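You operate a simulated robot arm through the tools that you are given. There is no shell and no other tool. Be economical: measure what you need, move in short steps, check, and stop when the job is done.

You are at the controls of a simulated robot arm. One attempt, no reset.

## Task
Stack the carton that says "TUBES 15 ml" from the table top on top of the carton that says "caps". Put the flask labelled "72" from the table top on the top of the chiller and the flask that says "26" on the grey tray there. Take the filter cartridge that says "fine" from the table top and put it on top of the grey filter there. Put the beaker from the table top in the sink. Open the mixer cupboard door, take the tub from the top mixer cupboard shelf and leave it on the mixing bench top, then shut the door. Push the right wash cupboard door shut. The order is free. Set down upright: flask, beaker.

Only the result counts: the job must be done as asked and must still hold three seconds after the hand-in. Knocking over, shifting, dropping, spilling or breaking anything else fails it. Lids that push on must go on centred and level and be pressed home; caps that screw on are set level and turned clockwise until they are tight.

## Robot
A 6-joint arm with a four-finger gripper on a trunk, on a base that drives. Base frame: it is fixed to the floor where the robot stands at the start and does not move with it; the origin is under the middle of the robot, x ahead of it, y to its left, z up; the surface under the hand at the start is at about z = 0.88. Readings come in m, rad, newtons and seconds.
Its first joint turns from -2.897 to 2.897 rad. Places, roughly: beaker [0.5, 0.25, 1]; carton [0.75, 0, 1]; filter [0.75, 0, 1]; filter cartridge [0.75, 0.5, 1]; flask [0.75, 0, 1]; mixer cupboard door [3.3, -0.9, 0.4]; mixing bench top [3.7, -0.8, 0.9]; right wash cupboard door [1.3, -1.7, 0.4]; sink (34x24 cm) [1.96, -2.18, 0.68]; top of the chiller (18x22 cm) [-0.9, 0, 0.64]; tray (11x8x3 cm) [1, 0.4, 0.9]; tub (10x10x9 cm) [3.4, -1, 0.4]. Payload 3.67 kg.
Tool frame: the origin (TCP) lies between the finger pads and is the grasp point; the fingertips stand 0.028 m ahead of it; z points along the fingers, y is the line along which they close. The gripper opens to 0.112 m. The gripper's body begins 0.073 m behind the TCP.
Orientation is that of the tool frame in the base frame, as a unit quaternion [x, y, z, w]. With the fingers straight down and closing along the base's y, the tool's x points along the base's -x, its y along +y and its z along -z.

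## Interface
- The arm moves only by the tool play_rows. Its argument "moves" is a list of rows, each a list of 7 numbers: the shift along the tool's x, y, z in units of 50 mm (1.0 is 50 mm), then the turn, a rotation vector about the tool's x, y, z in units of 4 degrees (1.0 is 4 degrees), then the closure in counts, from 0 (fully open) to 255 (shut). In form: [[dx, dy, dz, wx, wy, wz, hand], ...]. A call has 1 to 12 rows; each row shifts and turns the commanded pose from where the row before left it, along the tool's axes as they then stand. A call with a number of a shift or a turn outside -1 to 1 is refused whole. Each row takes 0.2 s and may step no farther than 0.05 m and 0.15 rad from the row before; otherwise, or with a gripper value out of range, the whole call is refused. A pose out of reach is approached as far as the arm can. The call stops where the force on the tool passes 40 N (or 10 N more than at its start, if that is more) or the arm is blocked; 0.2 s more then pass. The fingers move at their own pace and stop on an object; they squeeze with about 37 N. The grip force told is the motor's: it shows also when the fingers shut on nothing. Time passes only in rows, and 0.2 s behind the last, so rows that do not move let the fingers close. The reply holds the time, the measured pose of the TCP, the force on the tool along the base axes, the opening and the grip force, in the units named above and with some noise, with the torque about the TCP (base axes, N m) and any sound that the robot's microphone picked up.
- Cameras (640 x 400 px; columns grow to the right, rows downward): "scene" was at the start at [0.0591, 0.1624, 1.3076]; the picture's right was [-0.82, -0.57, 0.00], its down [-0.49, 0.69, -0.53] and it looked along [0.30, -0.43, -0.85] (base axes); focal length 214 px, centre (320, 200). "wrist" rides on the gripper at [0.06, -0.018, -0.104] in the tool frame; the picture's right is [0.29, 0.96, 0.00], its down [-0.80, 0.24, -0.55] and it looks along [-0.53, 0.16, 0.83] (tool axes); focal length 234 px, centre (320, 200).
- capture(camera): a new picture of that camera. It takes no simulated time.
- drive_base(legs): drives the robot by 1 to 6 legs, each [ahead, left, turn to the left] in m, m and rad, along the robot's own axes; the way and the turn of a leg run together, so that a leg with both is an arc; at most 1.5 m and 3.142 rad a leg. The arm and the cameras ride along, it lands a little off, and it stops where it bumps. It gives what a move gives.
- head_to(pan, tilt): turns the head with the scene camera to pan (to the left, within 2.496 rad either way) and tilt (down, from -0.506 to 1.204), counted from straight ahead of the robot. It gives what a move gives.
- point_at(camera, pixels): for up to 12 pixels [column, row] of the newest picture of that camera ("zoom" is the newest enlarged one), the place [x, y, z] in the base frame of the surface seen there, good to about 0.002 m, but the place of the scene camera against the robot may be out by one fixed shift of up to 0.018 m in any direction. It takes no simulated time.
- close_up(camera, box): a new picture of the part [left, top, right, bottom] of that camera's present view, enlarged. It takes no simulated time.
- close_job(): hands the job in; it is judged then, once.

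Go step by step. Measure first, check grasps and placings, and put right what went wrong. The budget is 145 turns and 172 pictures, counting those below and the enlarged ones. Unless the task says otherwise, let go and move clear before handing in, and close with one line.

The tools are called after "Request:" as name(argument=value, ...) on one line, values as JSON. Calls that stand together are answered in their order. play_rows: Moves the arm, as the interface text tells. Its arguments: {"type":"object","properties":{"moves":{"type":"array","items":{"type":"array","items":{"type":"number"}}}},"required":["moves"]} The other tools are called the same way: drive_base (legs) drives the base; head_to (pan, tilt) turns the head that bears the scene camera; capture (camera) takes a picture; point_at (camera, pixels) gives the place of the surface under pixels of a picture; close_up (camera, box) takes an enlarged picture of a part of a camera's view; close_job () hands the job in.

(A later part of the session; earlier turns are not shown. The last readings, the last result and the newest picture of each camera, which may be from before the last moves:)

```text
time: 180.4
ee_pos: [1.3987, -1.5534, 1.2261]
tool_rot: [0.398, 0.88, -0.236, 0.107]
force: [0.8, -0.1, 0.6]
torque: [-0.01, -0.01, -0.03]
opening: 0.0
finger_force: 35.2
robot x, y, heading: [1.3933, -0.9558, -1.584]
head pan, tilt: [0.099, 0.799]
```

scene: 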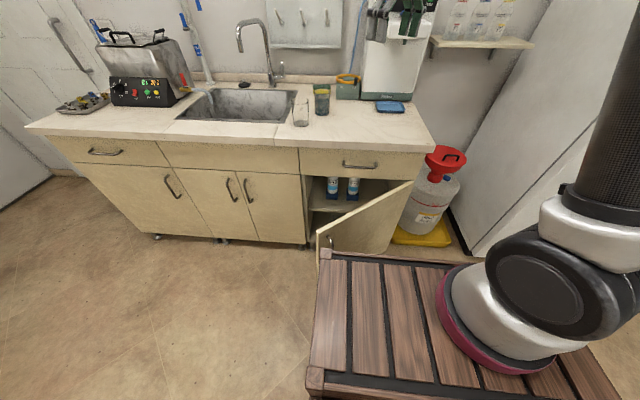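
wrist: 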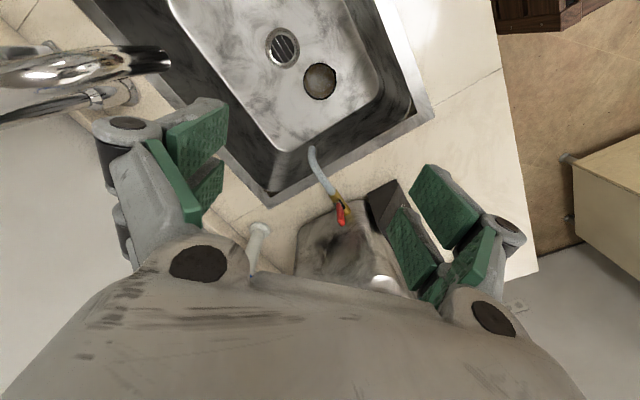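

Tilt correct (tool z ≈ (0,−0.5,−0.87)). Descend to z≈0.62.

Request:
play_rows(moves=[[0.376, 0.33, 0.866, 0, 0, 0, 255], [0.376, 0.33, 0.866, 0, 0, 0, 255], [0.376, 0.33, 0.866, 0, 0, 0, 255], [0.376, 0.33, 0.866, 0, 0, 0, 255], [0.376, 0.33, 0.866, 0, 0, 0, 255], [0.376, 0.33, 0.866, 0, 0, 0, 255], [0.376, 0.33, 0.866, 0, 0, 0, 255], [0.376, 0.33, 0.866, 0, 0, 0, 255], [0.376, 0.33, 0.866, 0, 0, 0, 255]])

Request:
capture(camera="scene")

Request:
capture(camera="wrist")

```text
time: 182.4
ee_pos: [1.4335, -1.6644, 0.8732]
tool_rot: [0.399, 0.88, -0.236, 0.107]
force: [0.5, 0.3, 0.1]
torque: [-0.02, 0.02, -0.02]
opening: 0.0003
finger_force: 35.4
out of reach, approached as far as the arm can: row 3, 4, 5, 6, 7
robot x, y, heading: [1.3877, -0.9539, -1.585]
head pan, tilt: [0.099, 0.799]
```

```text
65 pictures are left
```

scene: 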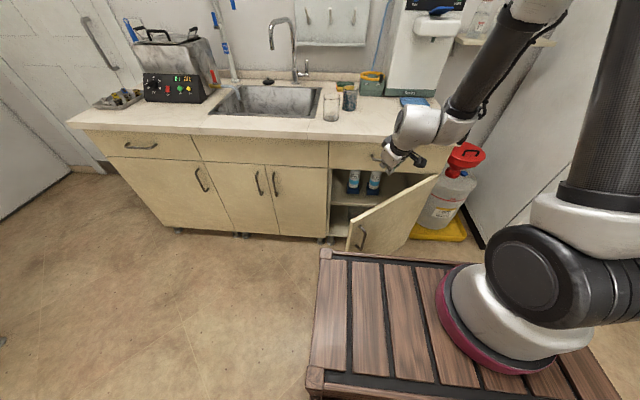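

```text
64 pictures are left
```

wrist: 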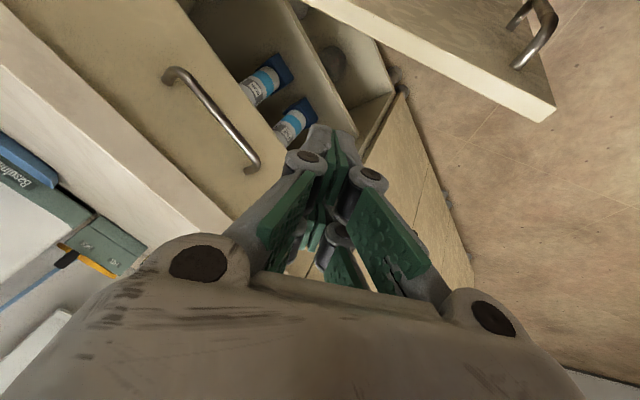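

The near limit of reach with the tilted tool stopped it. I rise, back the base off 0.11 m and try again.

Request:
play_rows(moves=[[-0.376, -0.33, -0.866, 0, 0, 0, 255], [-0.376, -0.33, -0.866, 0, 0, 0, 255], [-0.376, -0.33, -0.866, 0, 0, 0, 255], [-0.376, -0.33, -0.866, 0, 0, 0, 255], [0, 0, 0, 0, 0, 0, 255]])

Request:
drive_base(legs=[[-0.11, 0.02, 0.0]])

```text
time: 183.6
ee_pos: [1.4331, -1.6586, 1.072]
tool_rot: [0.397, 0.88, -0.236, 0.107]
force: [0.0, -0.2, -0.3]
torque: [0.03, -0.01, 0.01]
opening: 0.0001
finger_force: 35.9
robot x, y, heading: [1.3893, -0.9516, -1.583]
head pan, tilt: [0.099, 0.799]
```

```text
time: 184.8
ee_pos: [1.455, -1.5493, 1.0704]
tool_rot: [0.398, 0.88, -0.236, 0.107]
force: [0.1, -0.1, 0.2]
torque: [0.02, 0.01, 0.03]
opening: 0.0
finger_force: 35.6
robot x, y, heading: [1.409, -0.846, -1.581]
head pan, tilt: [0.099, 0.799]
```

Request:
play_rows(moves=[[0.593, -0.677, 0, 0, 0, 0, 255], [0.376, 0.33, 0.866, 0, 0, 0, 255], [0.376, 0.33, 0.866, 0, 0, 0, 255], [0.376, 0.33, 0.866, 0, 0, 0, 255], [0.376, 0.33, 0.866, 0, 0, 0, 255], [0.376, 0.33, 0.866, 0, 0, 0, 255], [0.376, 0.33, 0.866, 0, 0, 0, 255], [0.376, 0.33, 0.866, 0, 0, 0, 255], [0.376, 0.33, 0.866, 0, 0, 0, 255], [0.376, 0.33, 0.866, 0, 0, 0, 255], [0, 0, 0, 0, 0, 0, 255]])

Request:
capture(camera="scene")

```text
time: 186.8
ee_pos: [1.4985, -1.5716, 0.7013]
tool_rot: [0.4, 0.876, -0.249, 0.106]
force: [0.1, 0.4, 0.4]
torque: [-0.02, 0.03, 0.01]
opening: 0.0
finger_force: 36.2
out of reach, approached as far as the arm can: row 3, 5, 6, 7, 8, 9, 10
robot x, y, heading: [1.4112, -0.8458, -1.577]
head pan, tilt: [0.099, 0.799]
stopped in row 10: the force on the tool passed its limit at 90 N (the readings are from after the stop); the commanded pose is now the measured one
```

```text
63 pictures are left
```

scene: 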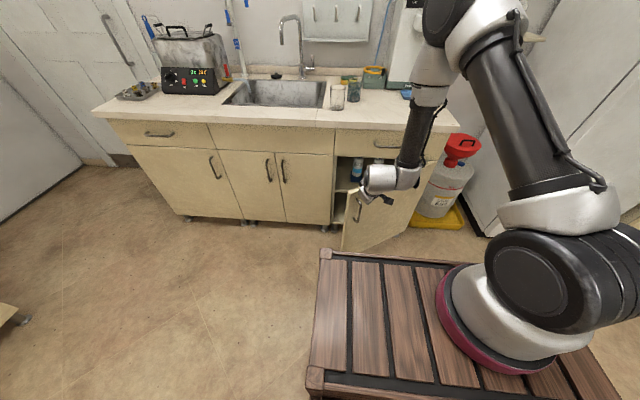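

The near low corner is out of reach, and the tip touched the door top. I rise, back the base off so the arm is more extended, and will push with arm/base then.

Request:
play_rows(moves=[[-0.376, -0.33, -0.866, 0, 0, 0, 255], [-0.376, -0.33, -0.866, 0, 0, 0, 255], [-0.376, -0.33, -0.866, 0, 0, 0, 255], [0, 0, 0, 0, 0, 0, 255]])

Request:
drive_base(legs=[[-0.2, 0.0, 0.0]])

Request:
capture(camera="scene")

Request:
point_at(camera="scene", pixels=[[363, 200], [345, 230], [350, 240]])

```text
time: 187.8
ee_pos: [1.4999, -1.5666, 0.8486]
tool_rot: [0.4, 0.876, -0.249, 0.106]
force: [0.2, -0.7, 0.0]
torque: [0.03, -0.03, -0.02]
opening: 0.0
finger_force: 36.1
robot x, y, heading: [1.409, -0.847, -1.582]
head pan, tilt: [0.099, 0.799]
```

```text
time: 189.4
ee_pos: [1.5025, -1.3672, 0.8486]
tool_rot: [0.399, 0.876, -0.248, 0.106]
force: [-0.9, -0.3, 0.0]
torque: [-0.01, -0.03, 0.0]
opening: 0.0002
finger_force: 36.0
robot x, y, heading: [1.414, -0.6419, -1.575]
head pan, tilt: [0.099, 0.799]
```

```text
62 pictures are left
```

scene: 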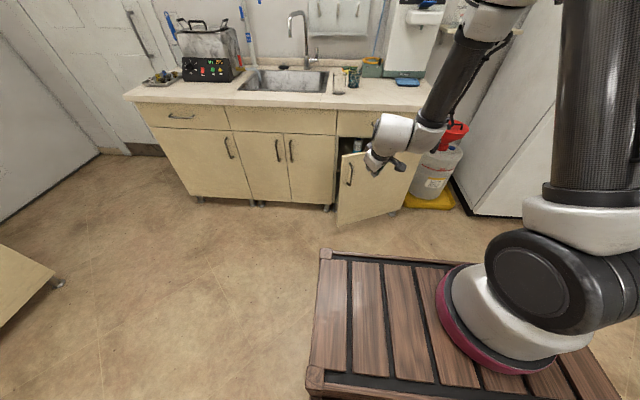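

```text
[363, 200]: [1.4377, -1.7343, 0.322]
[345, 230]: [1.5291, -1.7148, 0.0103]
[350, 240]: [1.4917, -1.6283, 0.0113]
```

The door seems to have swung partly closed. I measure it again.

Request:
point_at(camera="scene", pixels=[[343, 165], [345, 200], [355, 180], [400, 195], [350, 175], [390, 200], [342, 157]])

Request:
close_up(camera="scene", box=[310, 90, 470, 240])

```text
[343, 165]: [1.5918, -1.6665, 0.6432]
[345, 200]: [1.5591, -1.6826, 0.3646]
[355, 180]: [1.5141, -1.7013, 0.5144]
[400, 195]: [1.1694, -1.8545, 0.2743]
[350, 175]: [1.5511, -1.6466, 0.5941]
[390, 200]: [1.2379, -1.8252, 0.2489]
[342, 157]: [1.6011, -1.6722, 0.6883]
```

```text
2.67 times, centred on (390, 165) of scene
```

zoom: 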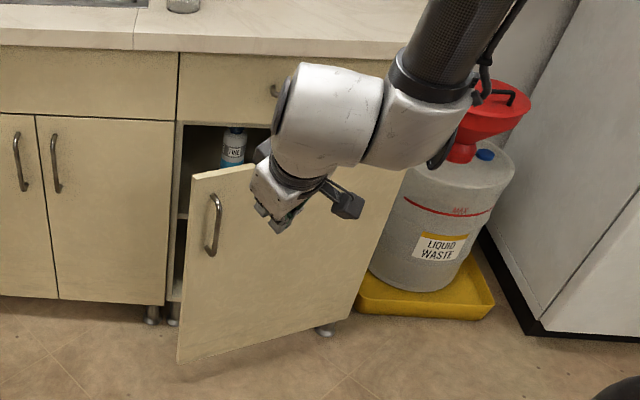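

Door is now about 23° open (free edge (1.60,−1.67)). I reach to (1.43,−1.60,0.56) in front of it.

Request:
play_rows(moves=[[0.02, -0.21, 0.92, 0, 0, 0, 255], [0.02, -0.21, 0.92, 0, 0, 0, 255], [0.02, -0.21, 0.92, 0, 0, 0, 255], [0.02, -0.21, 0.92, 0, 0, 0, 255], [0.02, -0.21, 0.92, 0, 0, 0, 255], [0.02, -0.21, 0.92, 0, 0, 0, 255], [0.02, -0.21, 0.92, 0, 0, 0, 255], [0.02, -0.21, 0.92, 0, 0, 0, 255], [0, 0, 0, 0, 0, 0, 255]])

Request:
capture(camera="scene")

```text
time: 191.4
ee_pos: [1.4449, -1.6085, 0.5661]
tool_rot: [0.399, 0.876, -0.248, 0.103]
force: [-0.2, 0.1, -0.1]
torque: [0.01, 0.01, 0.04]
opening: 0.0
finger_force: 35.8
out of reach, approached as far as the arm can: row 5, 6, 7
robot x, y, heading: [1.411, -0.6425, -1.582]
head pan, tilt: [0.099, 0.799]
```

```text
60 pictures are left
```

scene: 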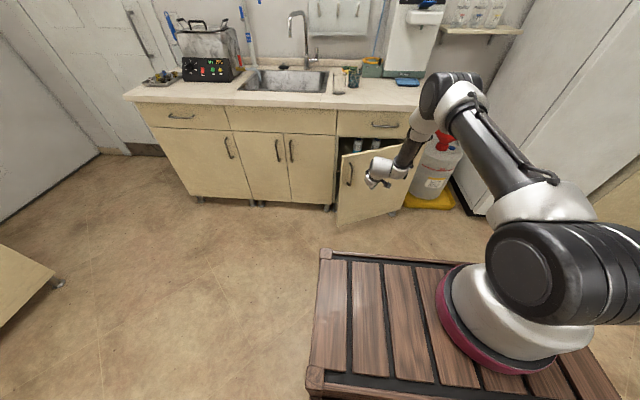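

Request:
point_at(camera="scene", pixels=[[450, 95], [440, 85], [410, 30], [400, 80], [385, 175], [400, 155]])

Request:
drive_base(legs=[[0.1, 0, 0]])

Request:
capture(camera="scene")

```text
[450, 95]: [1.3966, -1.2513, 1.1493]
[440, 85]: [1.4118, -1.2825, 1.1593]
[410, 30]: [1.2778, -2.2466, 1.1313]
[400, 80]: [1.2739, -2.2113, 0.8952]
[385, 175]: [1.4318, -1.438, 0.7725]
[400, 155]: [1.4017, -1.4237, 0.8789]
```

```text
time: 192.6
ee_pos: [1.4459, -1.7103, 0.5672]
tool_rot: [0.399, 0.877, -0.249, 0.102]
force: [0.1, 0.2, 0.8]
torque: [-0.01, 0.02, 0.02]
opening: 0.0
finger_force: 35.6
robot x, y, heading: [1.4129, -0.7492, -1.578]
head pan, tilt: [0.099, 0.799]
```

```text
59 pictures are left
```

scene: 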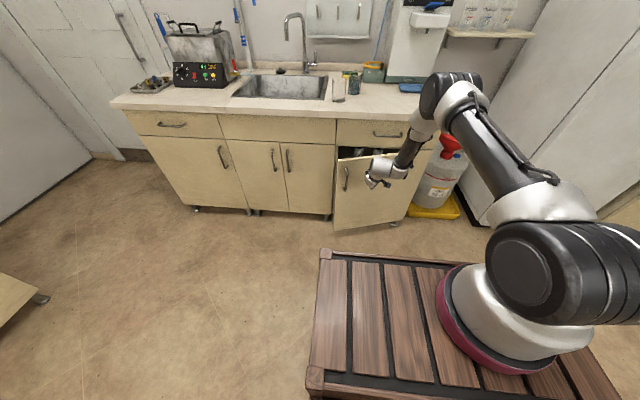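

The base push works with no notable force. Continue 0.11 m.

Request:
drive_base(legs=[[0.1, 0, 0]])

Request:
close_up(camera="scene", box=[300, 80, 480, 240])

Request:
point_at(camera="zoom", pixels=[[140, 250], [180, 330], [330, 330], [90, 250], [130, 200]])

```text
time: 193.8
ee_pos: [1.448, -1.8094, 0.5667]
tool_rot: [0.399, 0.877, -0.249, 0.102]
force: [-0.3, -0.7, -0.6]
torque: [0.0, 0.0, -0.03]
opening: 0.0
finger_force: 35.7
robot x, y, heading: [1.4113, -0.8463, -1.576]
head pan, tilt: [0.099, 0.799]
```

```text
2.50 times, centred on (390, 160) of scene
```

zoom: 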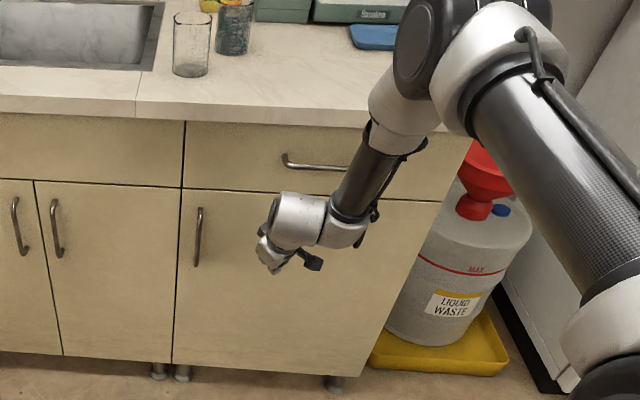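

```text
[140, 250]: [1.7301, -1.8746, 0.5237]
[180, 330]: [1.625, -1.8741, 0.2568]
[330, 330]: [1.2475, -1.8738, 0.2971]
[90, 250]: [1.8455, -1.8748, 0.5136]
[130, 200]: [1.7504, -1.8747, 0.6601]
```

The door is flush (y −1.874 like its neighbours). I back off, raise and untilt the tool, and head for the mixer bench.

Request:
drive_base(legs=[[-0.2, 0, 0]])

Request:
play_rows(moves=[[0, 0, -1, 0, 0, 0, 255], [0, 0, -1, 0, 0, 0, 255], [0, 0, -1, 0, 0, 0, 255], [0, 0, -1, 0, 0, 0, 255], [-0.3, -0.3, -0.85, -0.659, 0.752, 0, 255], [-0.3, -0.3, -0.85, -0.659, 0.752, 0, 255], [-0.3, -0.3, -0.85, -0.659, 0.752, 0, 255], [-0.3, -0.3, -0.85, -0.659, 0.752, 0, 255], [-0.1, -0.1, -0.9, -0.659, 0.752, 0, 255], [0, 0, -0.9, -0.659, 0.752, 0, 255], [0, 0, -0.5, -0.659, 0.752, 0, 255], [0, 0, 0, -0.4, 0.452, 0, 0]])

Request:
head_to(pan=1.4, tilt=0.5)

Request:
capture(camera="scene")

```text
time: 195.3
ee_pos: [1.4475, -1.6087, 0.5661]
tool_rot: [0.399, 0.877, -0.248, 0.103]
force: [-0.5, -0.5, 0.5]
torque: [-0.01, 0.02, 0.03]
opening: 0.0
finger_force: 35.7
robot x, y, heading: [1.4096, -0.6475, -1.578]
head pan, tilt: [0.099, 0.799]
```

```text
time: 197.9
ee_pos: [1.4452, -1.496, 1.0296]
tool_rot: [0.422, 0.906, -0.038, -0.007]
force: [-0.1, -0.5, 0.6]
torque: [0.03, 0.0, -0.01]
opening: 0.0704
finger_force: 0.1
out of reach, approached as far as the arm can: row 7
robot x, y, heading: [1.4124, -0.6493, -1.578]
head pan, tilt: [0.099, 0.799]
```

```text
time: 199.4
ee_pos: [1.4447, -1.4957, 1.0303]
tool_rot: [0.423, 0.905, -0.038, -0.007]
force: [1.0, 0.0, 0.1]
torque: [0.0, 0.03, 0.0]
opening: 0.112
finger_force: 0.1
robot x, y, heading: [1.4118, -0.643, -1.578]
head pan, tilt: [1.4, 0.499]
```

```text
57 pictures are left
```

scene: 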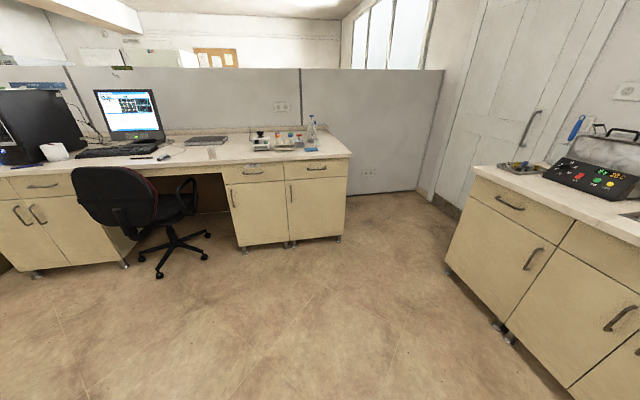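

Request:
point_at(camera="scene", pixels=[[240, 215], [315, 210], [232, 198], [292, 193], [290, 160], [310, 240], [345, 180], [240, 245], [160, 270], [285, 142], [310, 130], [240, 175]])

Request:
close_up(camera="scene", box=[200, 100, 380, 260])

```text
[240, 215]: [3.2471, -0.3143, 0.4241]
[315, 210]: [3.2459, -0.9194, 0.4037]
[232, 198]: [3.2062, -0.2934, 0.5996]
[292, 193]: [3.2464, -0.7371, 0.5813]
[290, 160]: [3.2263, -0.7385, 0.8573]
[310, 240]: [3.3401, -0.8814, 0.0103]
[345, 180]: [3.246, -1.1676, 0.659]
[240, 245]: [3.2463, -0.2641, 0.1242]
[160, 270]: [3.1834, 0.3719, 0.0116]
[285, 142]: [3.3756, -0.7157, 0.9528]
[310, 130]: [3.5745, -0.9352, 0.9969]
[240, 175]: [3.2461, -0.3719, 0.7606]
```

```text
2.50 times, centred on (290, 180) of scene
```

zoom: 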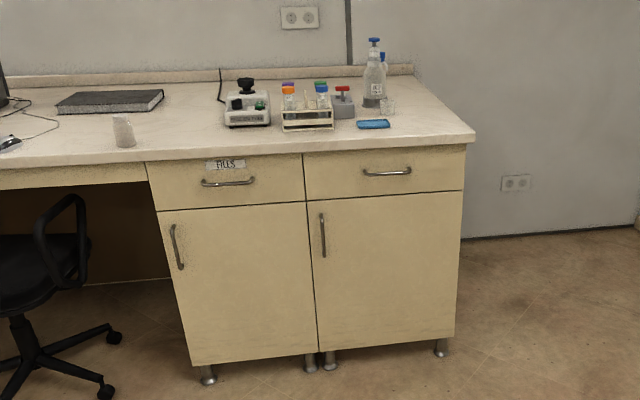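

The mixer door's face is x≈3.246, spanning y≈−0.72…−1.17 with the handle on its left (zoom 322,235). I turn to face it and drive nearer.

Request:
drive_base(legs=[[0, 0, 1.578], [0.7, -0.15, 0]])

Request:
head_to(pan=0.0, tilt=0.6)

Request:
capture(camera="scene")

```text
time: 200.7
ee_pos: [1.5535, -1.4831, 1.0315]
tool_rot: [0.365, 0.93, -0.038, -0.005]
force: [-0.9, -0.5, -1.1]
torque: [0.02, -0.01, 0.02]
opening: 0.112
finger_force: 0.1
robot x, y, heading: [1.4162, -0.6442, -1.451]
head pan, tilt: [1.4, 0.499]
stopped in leg 1: the robot was blocked; the commanded pose is now the measured one
```

```text
time: 202.2
ee_pos: [1.5539, -1.4837, 1.0296]
tool_rot: [0.366, 0.93, -0.038, -0.004]
force: [0.2, 0.0, 0.4]
torque: [-0.02, 0.0, -0.01]
opening: 0.112
finger_force: 0.3
robot x, y, heading: [1.414, -0.6412, -1.456]
head pan, tilt: [0.0, 0.6]
```

```text
55 pictures are left
```

scene: 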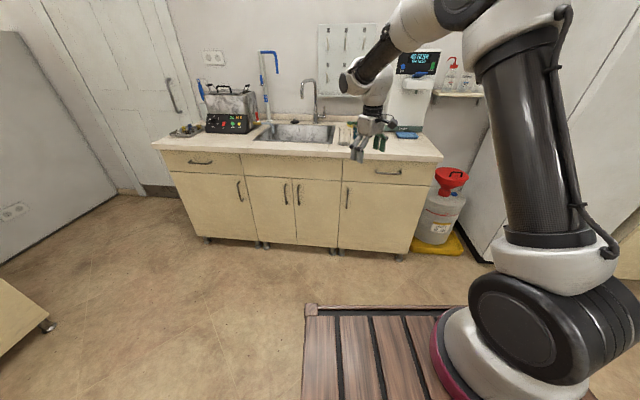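

The base was blocked, likely by the table corner behind it. I move ahead 0.22 m first, then turn; I'll check the table afterwards.

Request:
drive_base(legs=[[0.22, 0.05, 0], [0, 0, 1.456], [0.62, 0, 0]])

Request:
head_to(pan=2.4, tilt=0.45)

Request:
capture(camera="scene")

Request:
head_to(pan=0.0, tilt=0.6)

Request:
capture(camera="scene")

```text
time: 210.7
ee_pos: [2.9612, -0.7683, 1.0305]
tool_rot: [-0.361, 0.932, -0.031, 0.023]
force: [0.7, 0.6, 0.4]
torque: [0.0, 0.0, 0.02]
opening: 0.112
finger_force: 0.0
robot x, y, heading: [2.1152, -0.8374, 0.037]
head pan, tilt: [0.0, 0.6]
```

```text
time: 212.9
ee_pos: [2.9606, -0.7689, 1.0302]
tool_rot: [-0.362, 0.931, -0.031, 0.022]
force: [0.1, -1.0, -0.6]
torque: [-0.04, 0.02, 0.01]
opening: 0.112
finger_force: 0.1
robot x, y, heading: [2.1163, -0.8382, 0.036]
head pan, tilt: [2.4, 0.45]
```

```text
54 pictures are left
```

scene: 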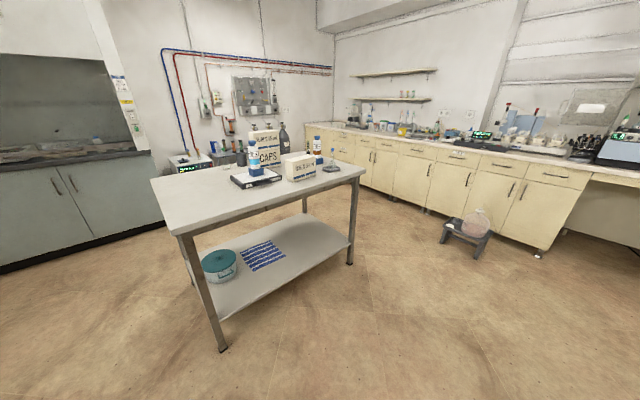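

```text
time: 215.1
ee_pos: [2.9614, -0.77, 1.0292]
tool_rot: [-0.362, 0.931, -0.032, 0.022]
force: [0.6, 0.8, -0.4]
torque: [0.01, -0.02, -0.03]
opening: 0.1121
finger_force: 0.2
robot x, y, heading: [2.113, -0.8397, 0.036]
head pan, tilt: [0.0, 0.6]
```

```text
53 pictures are left
```

scene: 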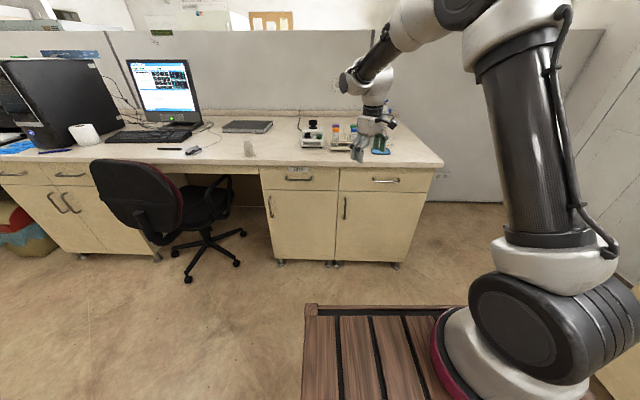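

The table and its contents look undisturbed. I measure the mixer door and handle at (345,207).

Request:
close_up(camera="scene", box=[320, 160, 440, 280])

Request:
point_at(camera="zoom", pixels=[[130, 125], [130, 155], [128, 190], [150, 155], [105, 120], [345, 120], [330, 330], [200, 250], [100, 250], [135, 115], [132, 197]])

```text
3.33 times, centred on (380, 220) of scene
```

zoom: 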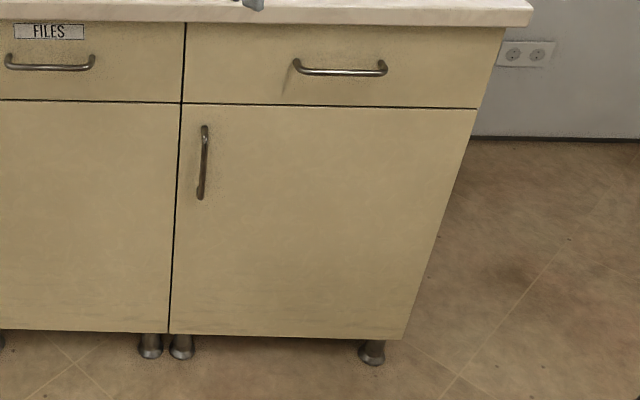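

```text
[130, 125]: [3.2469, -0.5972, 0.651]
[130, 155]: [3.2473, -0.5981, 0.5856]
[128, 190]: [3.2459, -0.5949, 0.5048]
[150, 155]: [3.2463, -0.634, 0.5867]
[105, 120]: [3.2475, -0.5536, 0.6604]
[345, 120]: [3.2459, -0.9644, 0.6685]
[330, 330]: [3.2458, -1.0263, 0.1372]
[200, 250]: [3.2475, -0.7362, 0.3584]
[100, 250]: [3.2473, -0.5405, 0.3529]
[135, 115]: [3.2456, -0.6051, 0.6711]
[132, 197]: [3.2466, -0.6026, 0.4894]
```

Request:
point_at(camera="zoom", pixels=[[203, 140], [202, 160], [201, 180], [199, 192], [205, 128], [184, 120], [186, 110], [470, 115], [405, 330], [176, 200]])

Request:
play_rows(moves=[[0, 0, 0, 0, 0, -1, 0], [0, 0, 0, 0, 0, -1, 0], [0, 0, 0, 0, 0, -1, 0], [0, 0, 0, 0, 0, -1, 0], [0, 0, 0, 0, 0, -1, 0], [0, 0, 0, 0, 0, -1, 0], [0, 0, 0, 0, 0, -1, 0], [0, 0, 0, 0, 0, -1, 0], [0, 0, 0, 0, 0, -1, 0], [0, 0, 0, 0, 0, -1, 0], [0, 0, 0, 0, 0, -1, 0], [0, 0, 0, 0, 0, -1, 0]])

```text
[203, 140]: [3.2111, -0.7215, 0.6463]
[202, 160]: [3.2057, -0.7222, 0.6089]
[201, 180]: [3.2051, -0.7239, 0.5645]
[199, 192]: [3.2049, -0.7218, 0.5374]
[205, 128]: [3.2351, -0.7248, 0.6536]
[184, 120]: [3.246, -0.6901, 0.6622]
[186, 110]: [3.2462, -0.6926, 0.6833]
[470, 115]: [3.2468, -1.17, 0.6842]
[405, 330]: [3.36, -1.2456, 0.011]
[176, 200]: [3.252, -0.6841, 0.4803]
```

```text
time: 217.7
ee_pos: [2.9625, -0.7691, 1.0311]
tool_rot: [0.709, -0.704, 0.038, -0.008]
force: [0.9, 0.2, 0.0]
torque: [0.01, -0.02, -0.05]
opening: 0.1119
finger_force: 0.1
robot x, y, heading: [2.1145, -0.839, 0.032]
head pan, tilt: [0.0, 0.6]
```

Handle bar at (3.205, −0.7225), z 0.53–0.64; door y −0.69…−1.175. I continue turning the tool (90° more) so it can tilt outward with the camera above.

Request:
play_rows(moves=[[0, 0, 0, 0, 0, -1, 0], [0, 0, 0, 0, 0, -1, 0], [0, 0, 0, 0, 0, -1, 0], [0, 0, 0, 0, 0, -1, 0], [0, 0, 0, 0, 0, -1, 0], [0, 0, 0, 0, 0, -1, 0], [0, 0, 0, 0, 0, -1, 0], [0, 0, 0, 0, 0, -1, 0], [0, 0, 0, 0, 0, -1, 0], [0, 0, 0, 0, 0, -1, 0], [0, 0, 0, 0, 0, -1, 0], [0, 0, 0, 0, 0, -1, 0]])

Request:
play_rows(moves=[[0, 0, 0, 0, 0, -1, 0], [0, 0, 0, 0, 0, -1, 0], [0, 0, 0, 0, 0, -1, 0], [0, 0, 0, 0, 0, -1, 0], [0, 0, 0, 0, 0, -1, 0], [0, 0, 0, 0, 0, -1, 0], [0, 0, 0, 0, 0, -1, 0], [0, 0, 0, 0, 0, -1, 0], [0, 0, 0, 0, 0, -1, 0], [0, 0, 0, 0, 0, -1, 0], [0, 0, 0, 0, 0, -0.5, 0], [0, 0, 0, 0, 0, 0, 0]])

```text
time: 220.3
ee_pos: [2.9612, -0.7693, 1.0306]
tool_rot: [0.934, -0.354, 0.038, 0.01]
force: [0.2, -0.1, 1.1]
torque: [0.01, -0.01, 0.0]
opening: 0.1122
finger_force: 0.0
robot x, y, heading: [2.1162, -0.841, 0.038]
head pan, tilt: [0.0, 0.6]
```

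```text
time: 222.9
ee_pos: [2.9606, -0.7694, 1.0301]
tool_rot: [0.999, 0.004, 0.033, 0.021]
force: [0.0, -0.6, 0.0]
torque: [-0.03, -0.01, -0.03]
opening: 0.1124
finger_force: 0.1
robot x, y, heading: [2.1127, -0.8386, 0.037]
head pan, tilt: [0.0, 0.6]
```

Request:
play_rows(moves=[[0, 0, 0, 0.6, 1, 0, 0], [0, 0, 0, 0, 1, 0, 0], [0, 0, 0, 0, 1, 0, 0], [0, 0, 0, 0, 1, 0, 0], [0, 0, 0, 0, 1, 0, 0], [0, 0, 0, 0, 1, 0, 0], [0, 0, 0, 0, 1, 0, 0], [0, 0, 0, 0, 1, 0, 0], [0, 0, 0, 0, 1, 0, 0], [0, 0, 0, 0, 1, 0, 0], [0, 0, 0, 0, 1, 0, 0], [0, 0, 0, 0, 1, 0, 0]])

Request:
capture(camera="wrist")

Request:
capture(camera="scene")

```text
time: 225.5
ee_pos: [2.9787, -0.7775, 1.0435]
tool_rot: [0.928, -0.003, 0.372, 0.016]
force: [1.0, -0.4, -0.1]
torque: [-0.05, 0.0, -0.03]
opening: 0.112
finger_force: 0.0
out of reach, approached as far as the arm can: row 8, 9, 10, 11
robot x, y, heading: [2.1116, -0.8405, 0.036]
head pan, tilt: [0.0, 0.6]
```

```text
51 pictures are left
```

wrist: 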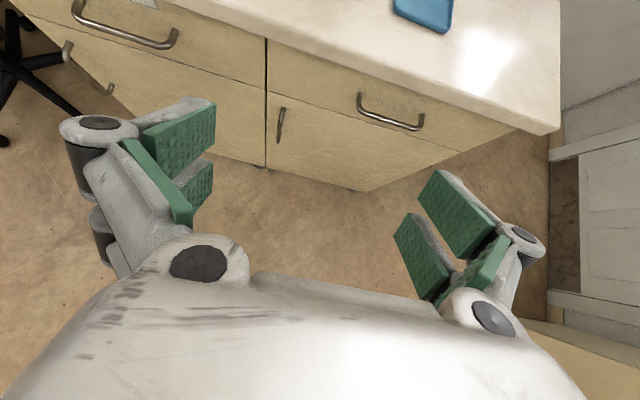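

```text
50 pictures are left
```

scene: 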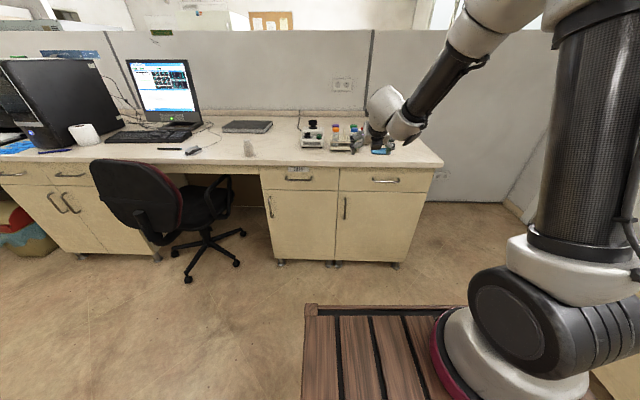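

Tilt is 44° (enough). I drive 0.09 m ahead and lower the hand to before the handle.

Request:
drive_base(legs=[[0.09, 0, 0]])

Request:
play_rows(moves=[[-0.498, -0.126, 0.684, 0, 0, 0, 0], [-0.498, -0.126, 0.684, 0, 0, 0, 0], [-0.498, -0.126, 0.684, 0, 0, 0, 0], [-0.498, -0.126, 0.684, 0, 0, 0, 0], [-0.498, -0.126, 0.684, 0, 0, 0, 0], [-0.498, -0.126, 0.684, 0, 0, 0, 0], [-0.498, -0.126, 0.684, 0, 0, 0, 0], [-0.498, -0.126, 0.684, 0, 0, 0, 0], [-0.498, -0.126, 0.684, 0, 0, 0, 0], [-0.498, -0.126, 0.684, 0, 0, 0, 0], [-0.498, -0.126, 0.684, 0, 0, 0, 0], [0, 0, 0, 0, 0, 0, 0]])

Request:
capture(camera="wrist")

```text
time: 226.6
ee_pos: [3.0663, -0.7747, 1.0437]
tool_rot: [0.928, -0.002, 0.372, 0.016]
force: [0.8, -0.3, 1.0]
torque: [0.01, 0.03, 0.02]
opening: 0.1119
finger_force: 0.0
robot x, y, heading: [2.2022, -0.8387, 0.032]
head pan, tilt: [0.0, 0.6]
```

```text
time: 229.2
ee_pos: [3.128, -0.7173, 0.5803]
tool_rot: [0.928, -0.002, 0.372, 0.016]
force: [0.9, -0.5, 0.4]
torque: [-0.04, 0.0, 0.02]
opening: 0.1117
finger_force: 0.1
robot x, y, heading: [2.2005, -0.8383, 0.036]
head pan, tilt: [0.0, 0.6]
```

```text
49 pictures are left
```

wrist: 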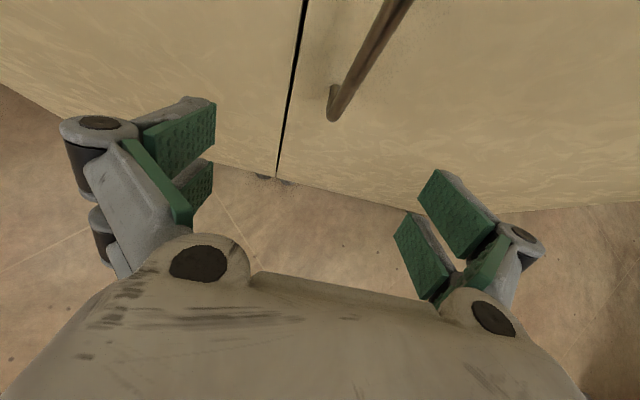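

In front of the handle now (bar bottom at (335,110)). I confirm its coordinates.

Request:
point_at(camera="wrist", pixels=[[334, 112], [350, 82], [375, 40], [395, 10], [290, 100], [430, 120], [310, 100]])

```text
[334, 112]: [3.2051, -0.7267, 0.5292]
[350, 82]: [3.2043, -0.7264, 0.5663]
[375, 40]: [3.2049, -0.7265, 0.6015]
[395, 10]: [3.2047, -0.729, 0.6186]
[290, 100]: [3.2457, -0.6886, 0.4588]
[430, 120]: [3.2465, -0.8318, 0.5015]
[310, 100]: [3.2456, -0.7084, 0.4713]
```

Bar at y −0.727, x 3.205. I advance 79 mm horizontally and close on it.

Request:
play_rows(moves=[[0.38, 0.057, 0.366, 0, 0, 0, 0], [0.38, 0.057, 0.366, 0, 0, 0, 0], [0.38, 0.057, 0.366, 0, 0, 0, 0], [0, 0, 0, 0, 0, 0, 180], [0, 0, 0, 0, 0, 0, 255], [0, 0, 0, 0, 0, 0, 255], [0, 0, 0, 0, 0, 0, 255]])

Request:
capture(camera="wrist")

```text
time: 230.8
ee_pos: [3.208, -0.7275, 0.58]
tool_rot: [0.929, -0.003, 0.371, 0.016]
force: [-0.2, 5.1, -0.5]
torque: [2.46, 0.23, 0.03]
opening: 0.0116
finger_force: 44.8
robot x, y, heading: [2.2006, -0.84, 0.037]
head pan, tilt: [0.0, 0.6]
```

```text
48 pictures are left
```

wrist: 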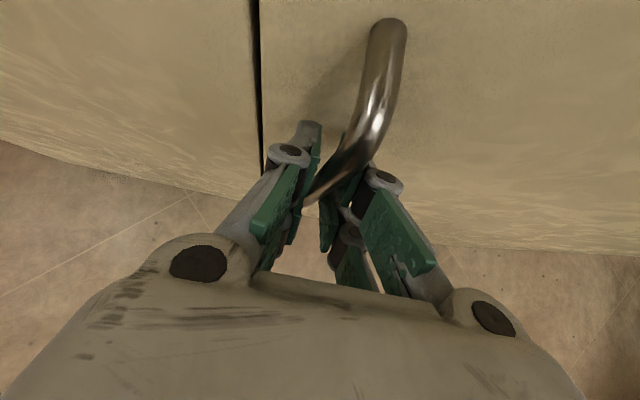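

Handle gripped (11.6 mm). I pull the door open along its arc with small base legs.

Request:
drive_base(legs=[[-0.0775, -0.0115, 0]])

Request:
capture(camera="wrist")

```text
time: 231.8
ee_pos: [3.128, -0.7419, 0.5804]
tool_rot: [0.928, -0.001, 0.372, 0.015]
force: [-8.8, 33.7, 0.4]
torque: [2.63, 0.48, 0.18]
opening: 0.0119
finger_force: 44.7
robot x, y, heading: [2.1245, -0.8509, 0.038]
head pan, tilt: [0.0, 0.6]
```

```text
47 pictures are left
```

wrist: 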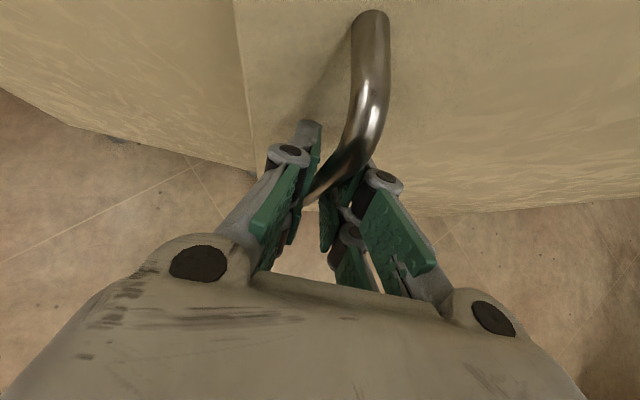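

The door is opening; the sideways force says the radius is a bit larger, so I use less sideways motion.

Request:
drive_base(legs=[[-0.075, -0.017, 0]])

Request:
drive_base(legs=[[-0.07, -0.035, 0]])

Request:
capture(camera="wrist")

Request:
capture(camera="scene")

```text
time: 233.0
ee_pos: [3.0562, -0.7656, 0.5798]
tool_rot: [0.928, -0.009, 0.372, 0.016]
force: [0.1, -0.6, -1.1]
torque: [2.3, -0.34, -0.1]
opening: 0.0116
finger_force: 45.0
robot x, y, heading: [2.0517, -0.87, 0.038]
head pan, tilt: [0.0, 0.6]
stopped in leg 1: the force on the tool passed its limit at 49 N (the readings are from after the stop); the commanded pose is now the measured one
```

```text
time: 234.1
ee_pos: [2.9863, -0.8051, 0.58]
tool_rot: [0.928, -0.007, 0.372, 0.017]
force: [1.1, -1.1, -1.3]
torque: [2.23, -0.15, -0.01]
opening: 0.0116
finger_force: 45.1
robot x, y, heading: [1.9809, -0.9054, 0.041]
head pan, tilt: [0.0, 0.6]
```

```text
46 pictures are left
```

wrist: 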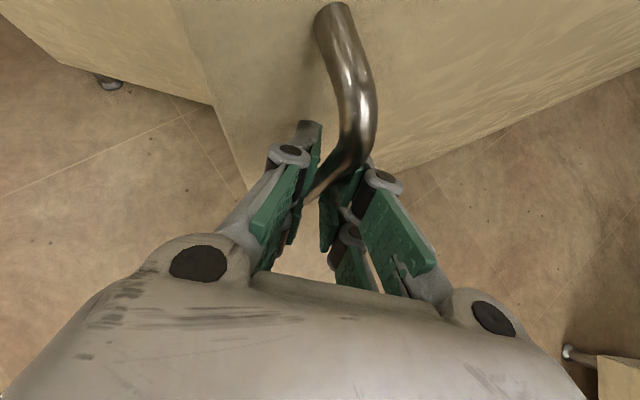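

```text
45 pictures are left
```

scene: 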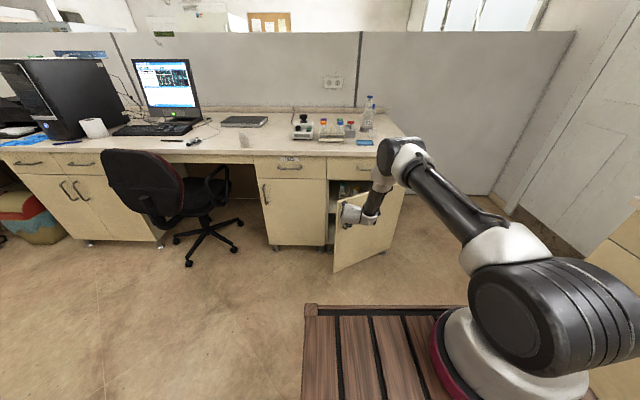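

Door is ~30° open. I continue along the arc for another 24°.

Request:
drive_base(legs=[[-0.0736, -0.058, 0]])

Request:
drive_base(legs=[[-0.0597, -0.073, 0]])

Request:
capture(camera="wrist")

```text
time: 235.2
ee_pos: [2.9125, -0.8661, 0.5806]
tool_rot: [0.928, -0.008, 0.372, 0.017]
force: [-7.0, 6.6, -0.1]
torque: [2.34, -0.14, 0.04]
opening: 0.0118
finger_force: 45.1
robot x, y, heading: [1.9082, -0.9691, 0.036]
head pan, tilt: [0.0, 0.6]
```

```text
time: 236.3
ee_pos: [2.8542, -0.942, 0.5794]
tool_rot: [0.928, -0.008, 0.372, 0.017]
force: [-15.3, 9.7, 4.9]
torque: [2.34, -0.29, 0.05]
opening: 0.0118
finger_force: 45.2
robot x, y, heading: [1.8512, -1.046, 0.037]
head pan, tilt: [0.0, 0.6]
```

```text
44 pictures are left
```

wrist: 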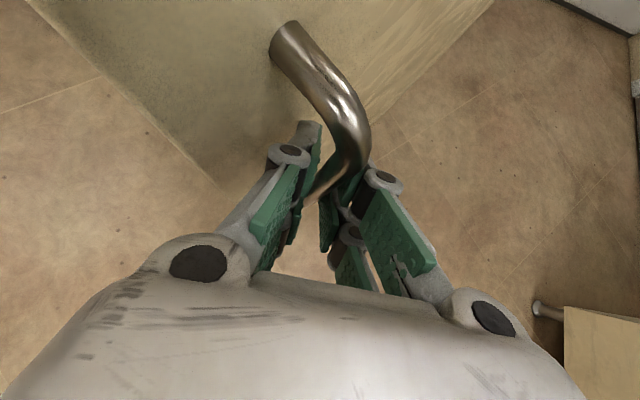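

~54° open; I go on to ~76°.

Request:
drive_base(legs=[[-0.041, -0.085, 0]])

Request:
drive_base(legs=[[-0.021, -0.075, 0]])

Request:
capture(camera="wrist")

```text
time: 237.3
ee_pos: [2.8353, -0.9807, 0.5797]
tool_rot: [0.929, -0.007, 0.37, 0.015]
force: [-4.3, 1.3, 4.7]
torque: [2.08, -0.13, -0.03]
opening: 0.0116
finger_force: 44.8
robot x, y, heading: [1.8348, -1.0843, 0.037]
head pan, tilt: [0.0, 0.6]
stopped in leg 1: the force on the tool passed its limit at 64 N (the readings are from after the stop); the commanded pose is now the measured one
```

```text
time: 238.2
ee_pos: [2.8223, -1.0126, 0.5772]
tool_rot: [0.93, -0.005, 0.368, 0.014]
force: [-5.4, 1.9, 5.7]
torque: [2.06, -0.02, -0.06]
opening: 0.0117
finger_force: 45.0
robot x, y, heading: [1.823, -1.1248, 0.035]
head pan, tilt: [0.0, 0.6]
stopped in leg 1: the force on the tool passed its limit at 90 N (the readings are from after the stop); the commanded pose is now the measured one
```

```text
43 pictures are left
```

wrist: 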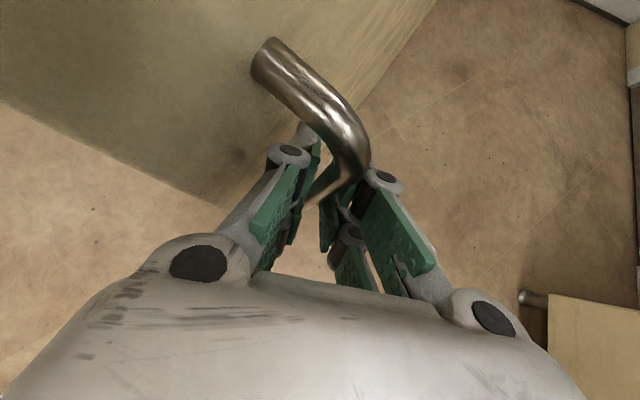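

The fingers now bind on the handle at ~65°. I release, back off, and go round to push from the inner side.

Request:
play_rows(moves=[[0, 0, 0, 0, 0, 0, 60], [0, 0, 0, 0, 0, 0, 0], [0, 0, 0, 0, 0, 0, 0], [0, 0, 0, 0, 0, 0, 0]])

Request:
drive_base(legs=[[-0.12, 0.0, 0], [0, 0.36, 0]])

Request:
capture(camera="scene")

Request:
capture(camera="wrist")

```text
time: 239.2
ee_pos: [2.8215, -1.0138, 0.5764]
tool_rot: [0.93, -0.004, 0.368, 0.014]
force: [0.0, -0.1, 0.1]
torque: [0.02, -0.05, 0.0]
opening: 0.1122
finger_force: 0.0
robot x, y, heading: [1.8183, -1.1232, 0.032]
head pan, tilt: [0.0, 0.6]
```

```text
time: 242.4
ee_pos: [2.6876, -0.661, 0.5785]
tool_rot: [0.93, -0.005, 0.367, 0.015]
force: [-0.7, 0.4, 0.1]
torque: [0.0, -0.02, -0.01]
opening: 0.1121
finger_force: 0.0
robot x, y, heading: [1.6887, -0.7669, 0.033]
head pan, tilt: [0.0, 0.6]
```

```text
42 pictures are left
```

scene: 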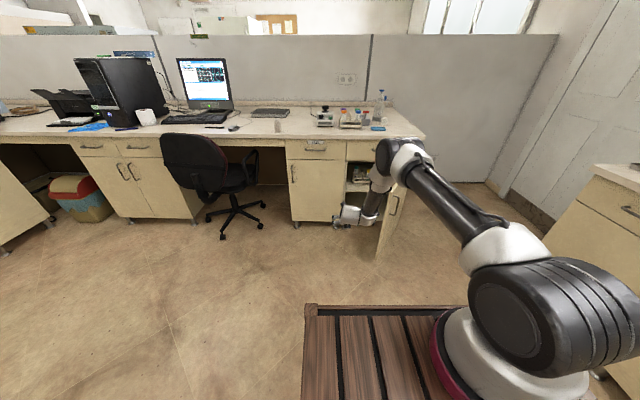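

```text
41 pictures are left
```

wrist: 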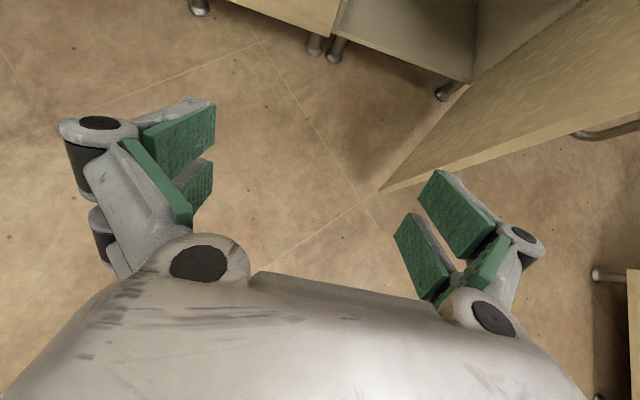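

Door inner side is free ahead. I close the fingers, drive 0.25 m ahead and strafe right to push the door past 90°.

Request:
play_rows(moves=[[0, 0, 0, 0, 0, 0, 255], [0, 0, 0, 0, 0, 0, 255], [0, 0, 0, 0, 0, 0, 255]])

Request:
drive_base(legs=[[0.25, 0.0, 0], [0, -0.5, 0]])

Request:
capture(camera="scene")

Request:
capture(camera="wrist")

```text
time: 243.2
ee_pos: [2.6888, -0.6604, 0.577]
tool_rot: [0.93, -0.005, 0.368, 0.015]
force: [0.5, 0.5, -0.4]
torque: [0.0, -0.02, -0.02]
opening: 0.0001
finger_force: 35.1
robot x, y, heading: [1.6885, -0.7678, 0.026]
head pan, tilt: [0.0, 0.6]
```

```text
time: 247.6
ee_pos: [2.9508, -1.1672, 0.5775]
tool_rot: [0.93, -0.006, 0.368, 0.016]
force: [-0.9, 0.3, 0.0]
torque: [0.01, 0.0, -0.02]
opening: 0.0001
finger_force: 35.5
robot x, y, heading: [1.9526, -1.2712, 0.032]
head pan, tilt: [0.0, 0.6]
```

```text
40 pictures are left
```

scene: 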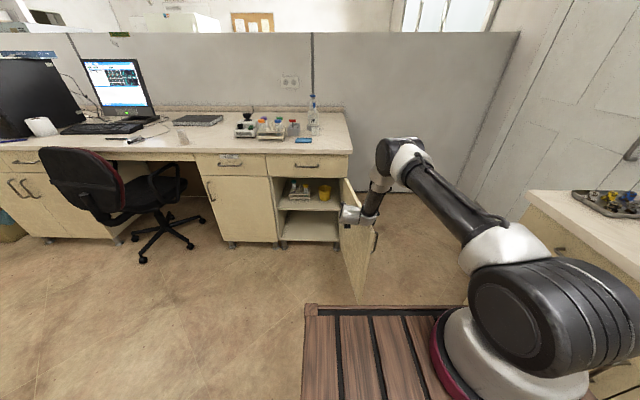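

```text
39 pictures are left
```

wrist: 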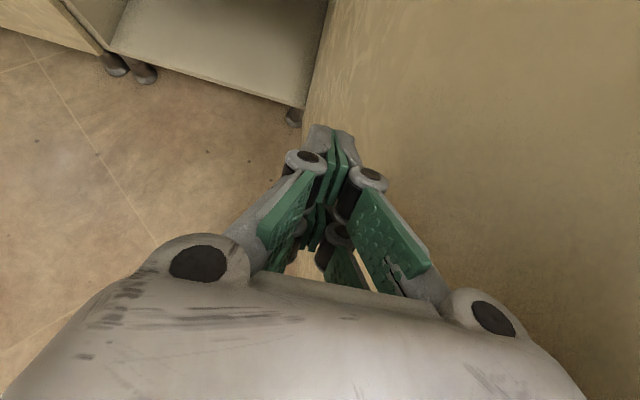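

Door is past 90° and a yellow tub is visible at (325,190) on the upper shelf. I push a bit more, then look closely.

Request:
drive_base(legs=[[0, -0.1, 0], [0, 0.3, 0]])

Request:
capture(camera="scene")

Request:
close_up(camera="scene", box=[240, 130, 420, 270])

```text
time: 248.4
ee_pos: [2.9512, -1.1877, 0.5775]
tool_rot: [0.93, 0.001, 0.367, 0.014]
force: [-0.1, 0.9, -0.3]
torque: [-0.13, 0.01, -0.05]
opening: 0.0003
finger_force: 35.7
robot x, y, heading: [1.95, -1.2965, 0.025]
head pan, tilt: [0.0, 0.6]
stopped in leg 1: the force on the tool passed its limit at 77 N (the readings are from after the stop); the commanded pose is now the measured one
```

```text
38 pictures are left
```

scene: 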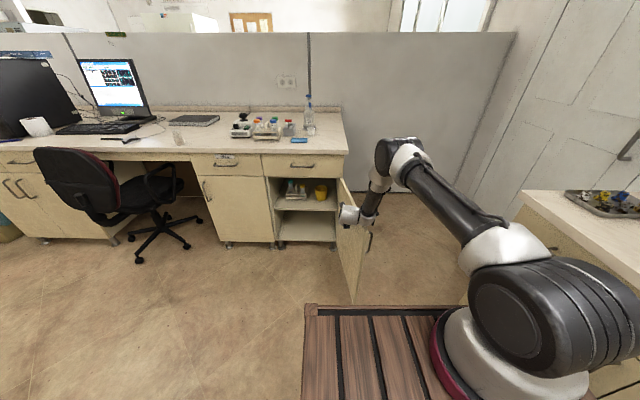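

```text
2.86 times, centred on (330, 200) of scene
```

zoom: 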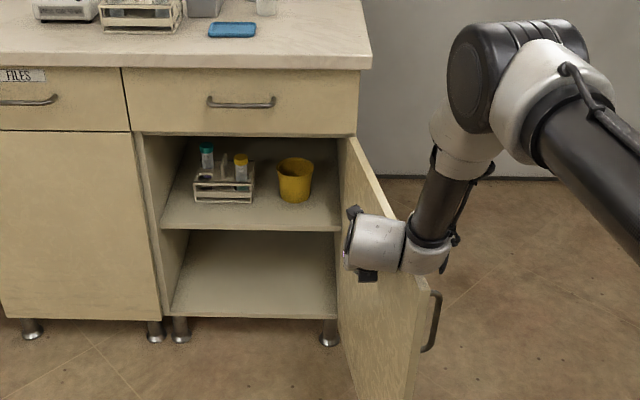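

Request:
point_at(camera="zoom", pixels=[[295, 185], [280, 175], [310, 178], [295, 162], [295, 198], [250, 185], [240, 155], [295, 215], [340, 145], [335, 225], [380, 340], [400, 270]])

Request:
drive_base(legs=[[0, 0.25, 0]])

Request:
close_up(camera="scene", box=[290, 150, 400, 260])

Request:
capture(camera="wrist")

```text
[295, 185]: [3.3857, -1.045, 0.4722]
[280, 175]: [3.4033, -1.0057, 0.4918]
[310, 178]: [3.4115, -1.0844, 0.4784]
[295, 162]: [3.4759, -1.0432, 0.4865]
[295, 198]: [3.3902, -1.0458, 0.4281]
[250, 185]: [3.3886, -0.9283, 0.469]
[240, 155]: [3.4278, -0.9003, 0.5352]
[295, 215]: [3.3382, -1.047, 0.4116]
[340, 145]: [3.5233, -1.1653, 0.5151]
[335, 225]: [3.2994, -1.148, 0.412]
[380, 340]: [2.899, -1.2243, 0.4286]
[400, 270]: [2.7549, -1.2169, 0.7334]
```

```text
time: 250.2
ee_pos: [2.9433, -0.9365, 0.5774]
tool_rot: [0.93, 0.001, 0.368, 0.014]
force: [0.4, 0.2, 0.6]
torque: [0.03, 0.01, 0.0]
opening: 0.0002
finger_force: 35.2
robot x, y, heading: [1.944, -1.0465, 0.033]
head pan, tilt: [0.0, 0.6]
```

```text
3.64 times, centred on (345, 205) of scene
```

zoom: 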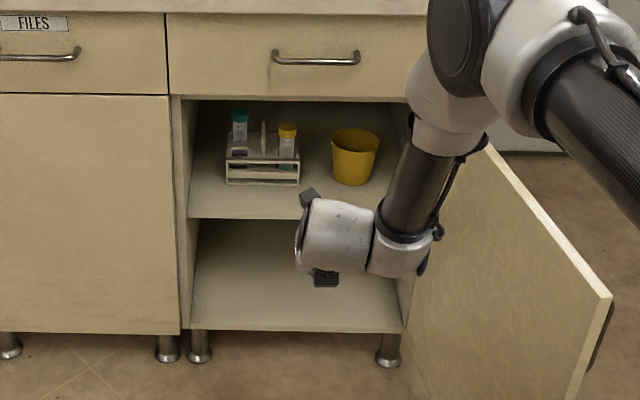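

```text
35 pictures are left
```

wrist: 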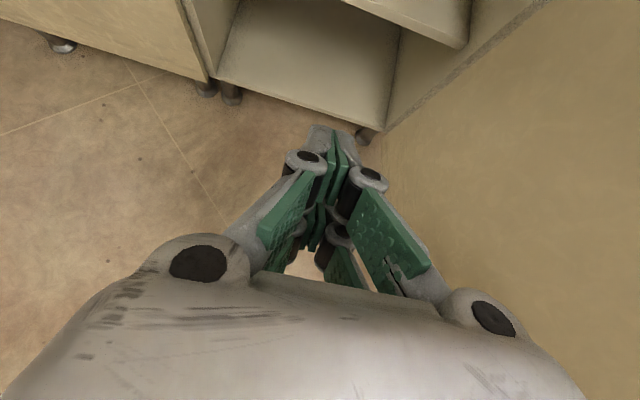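

Tub is a round yellow pot, centre ≈ (3.43, −1.045), shelf z≈0.40, rim z≈0.485. I flatten the tool by ~21° more and open the fingers, then recheck.

Request:
play_rows(moves=[[0, 0, 0, 0, 1, 0, 0], [0, 0, 0, 0, 1, 0, 0], [0, 0, 0, 0, 1, 0, 0], [0, 0, 0, 0, 1, 0, 0], [0, 0, 0, 0, 1, 0, 0], [0, 0, 0, 0, 0.3, 0, 0], [0, 0, 0, 0, 0, 0, 0]])

Request:
capture(camera="wrist")

```text
time: 251.8
ee_pos: [2.9435, -0.9357, 0.5766]
tool_rot: [0.846, 0.002, 0.533, 0.016]
force: [-0.7, 0.3, 0.3]
torque: [-0.03, -0.01, -0.02]
opening: 0.1119
finger_force: 0.1
robot x, y, heading: [1.9389, -1.0482, 0.028]
head pan, tilt: [0.0, 0.6]
```

```text
34 pictures are left
```

wrist: 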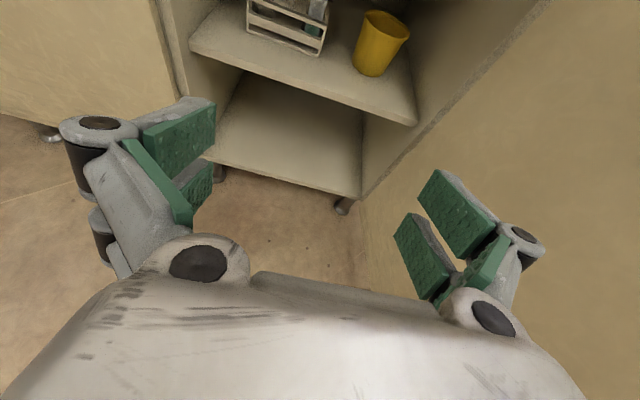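

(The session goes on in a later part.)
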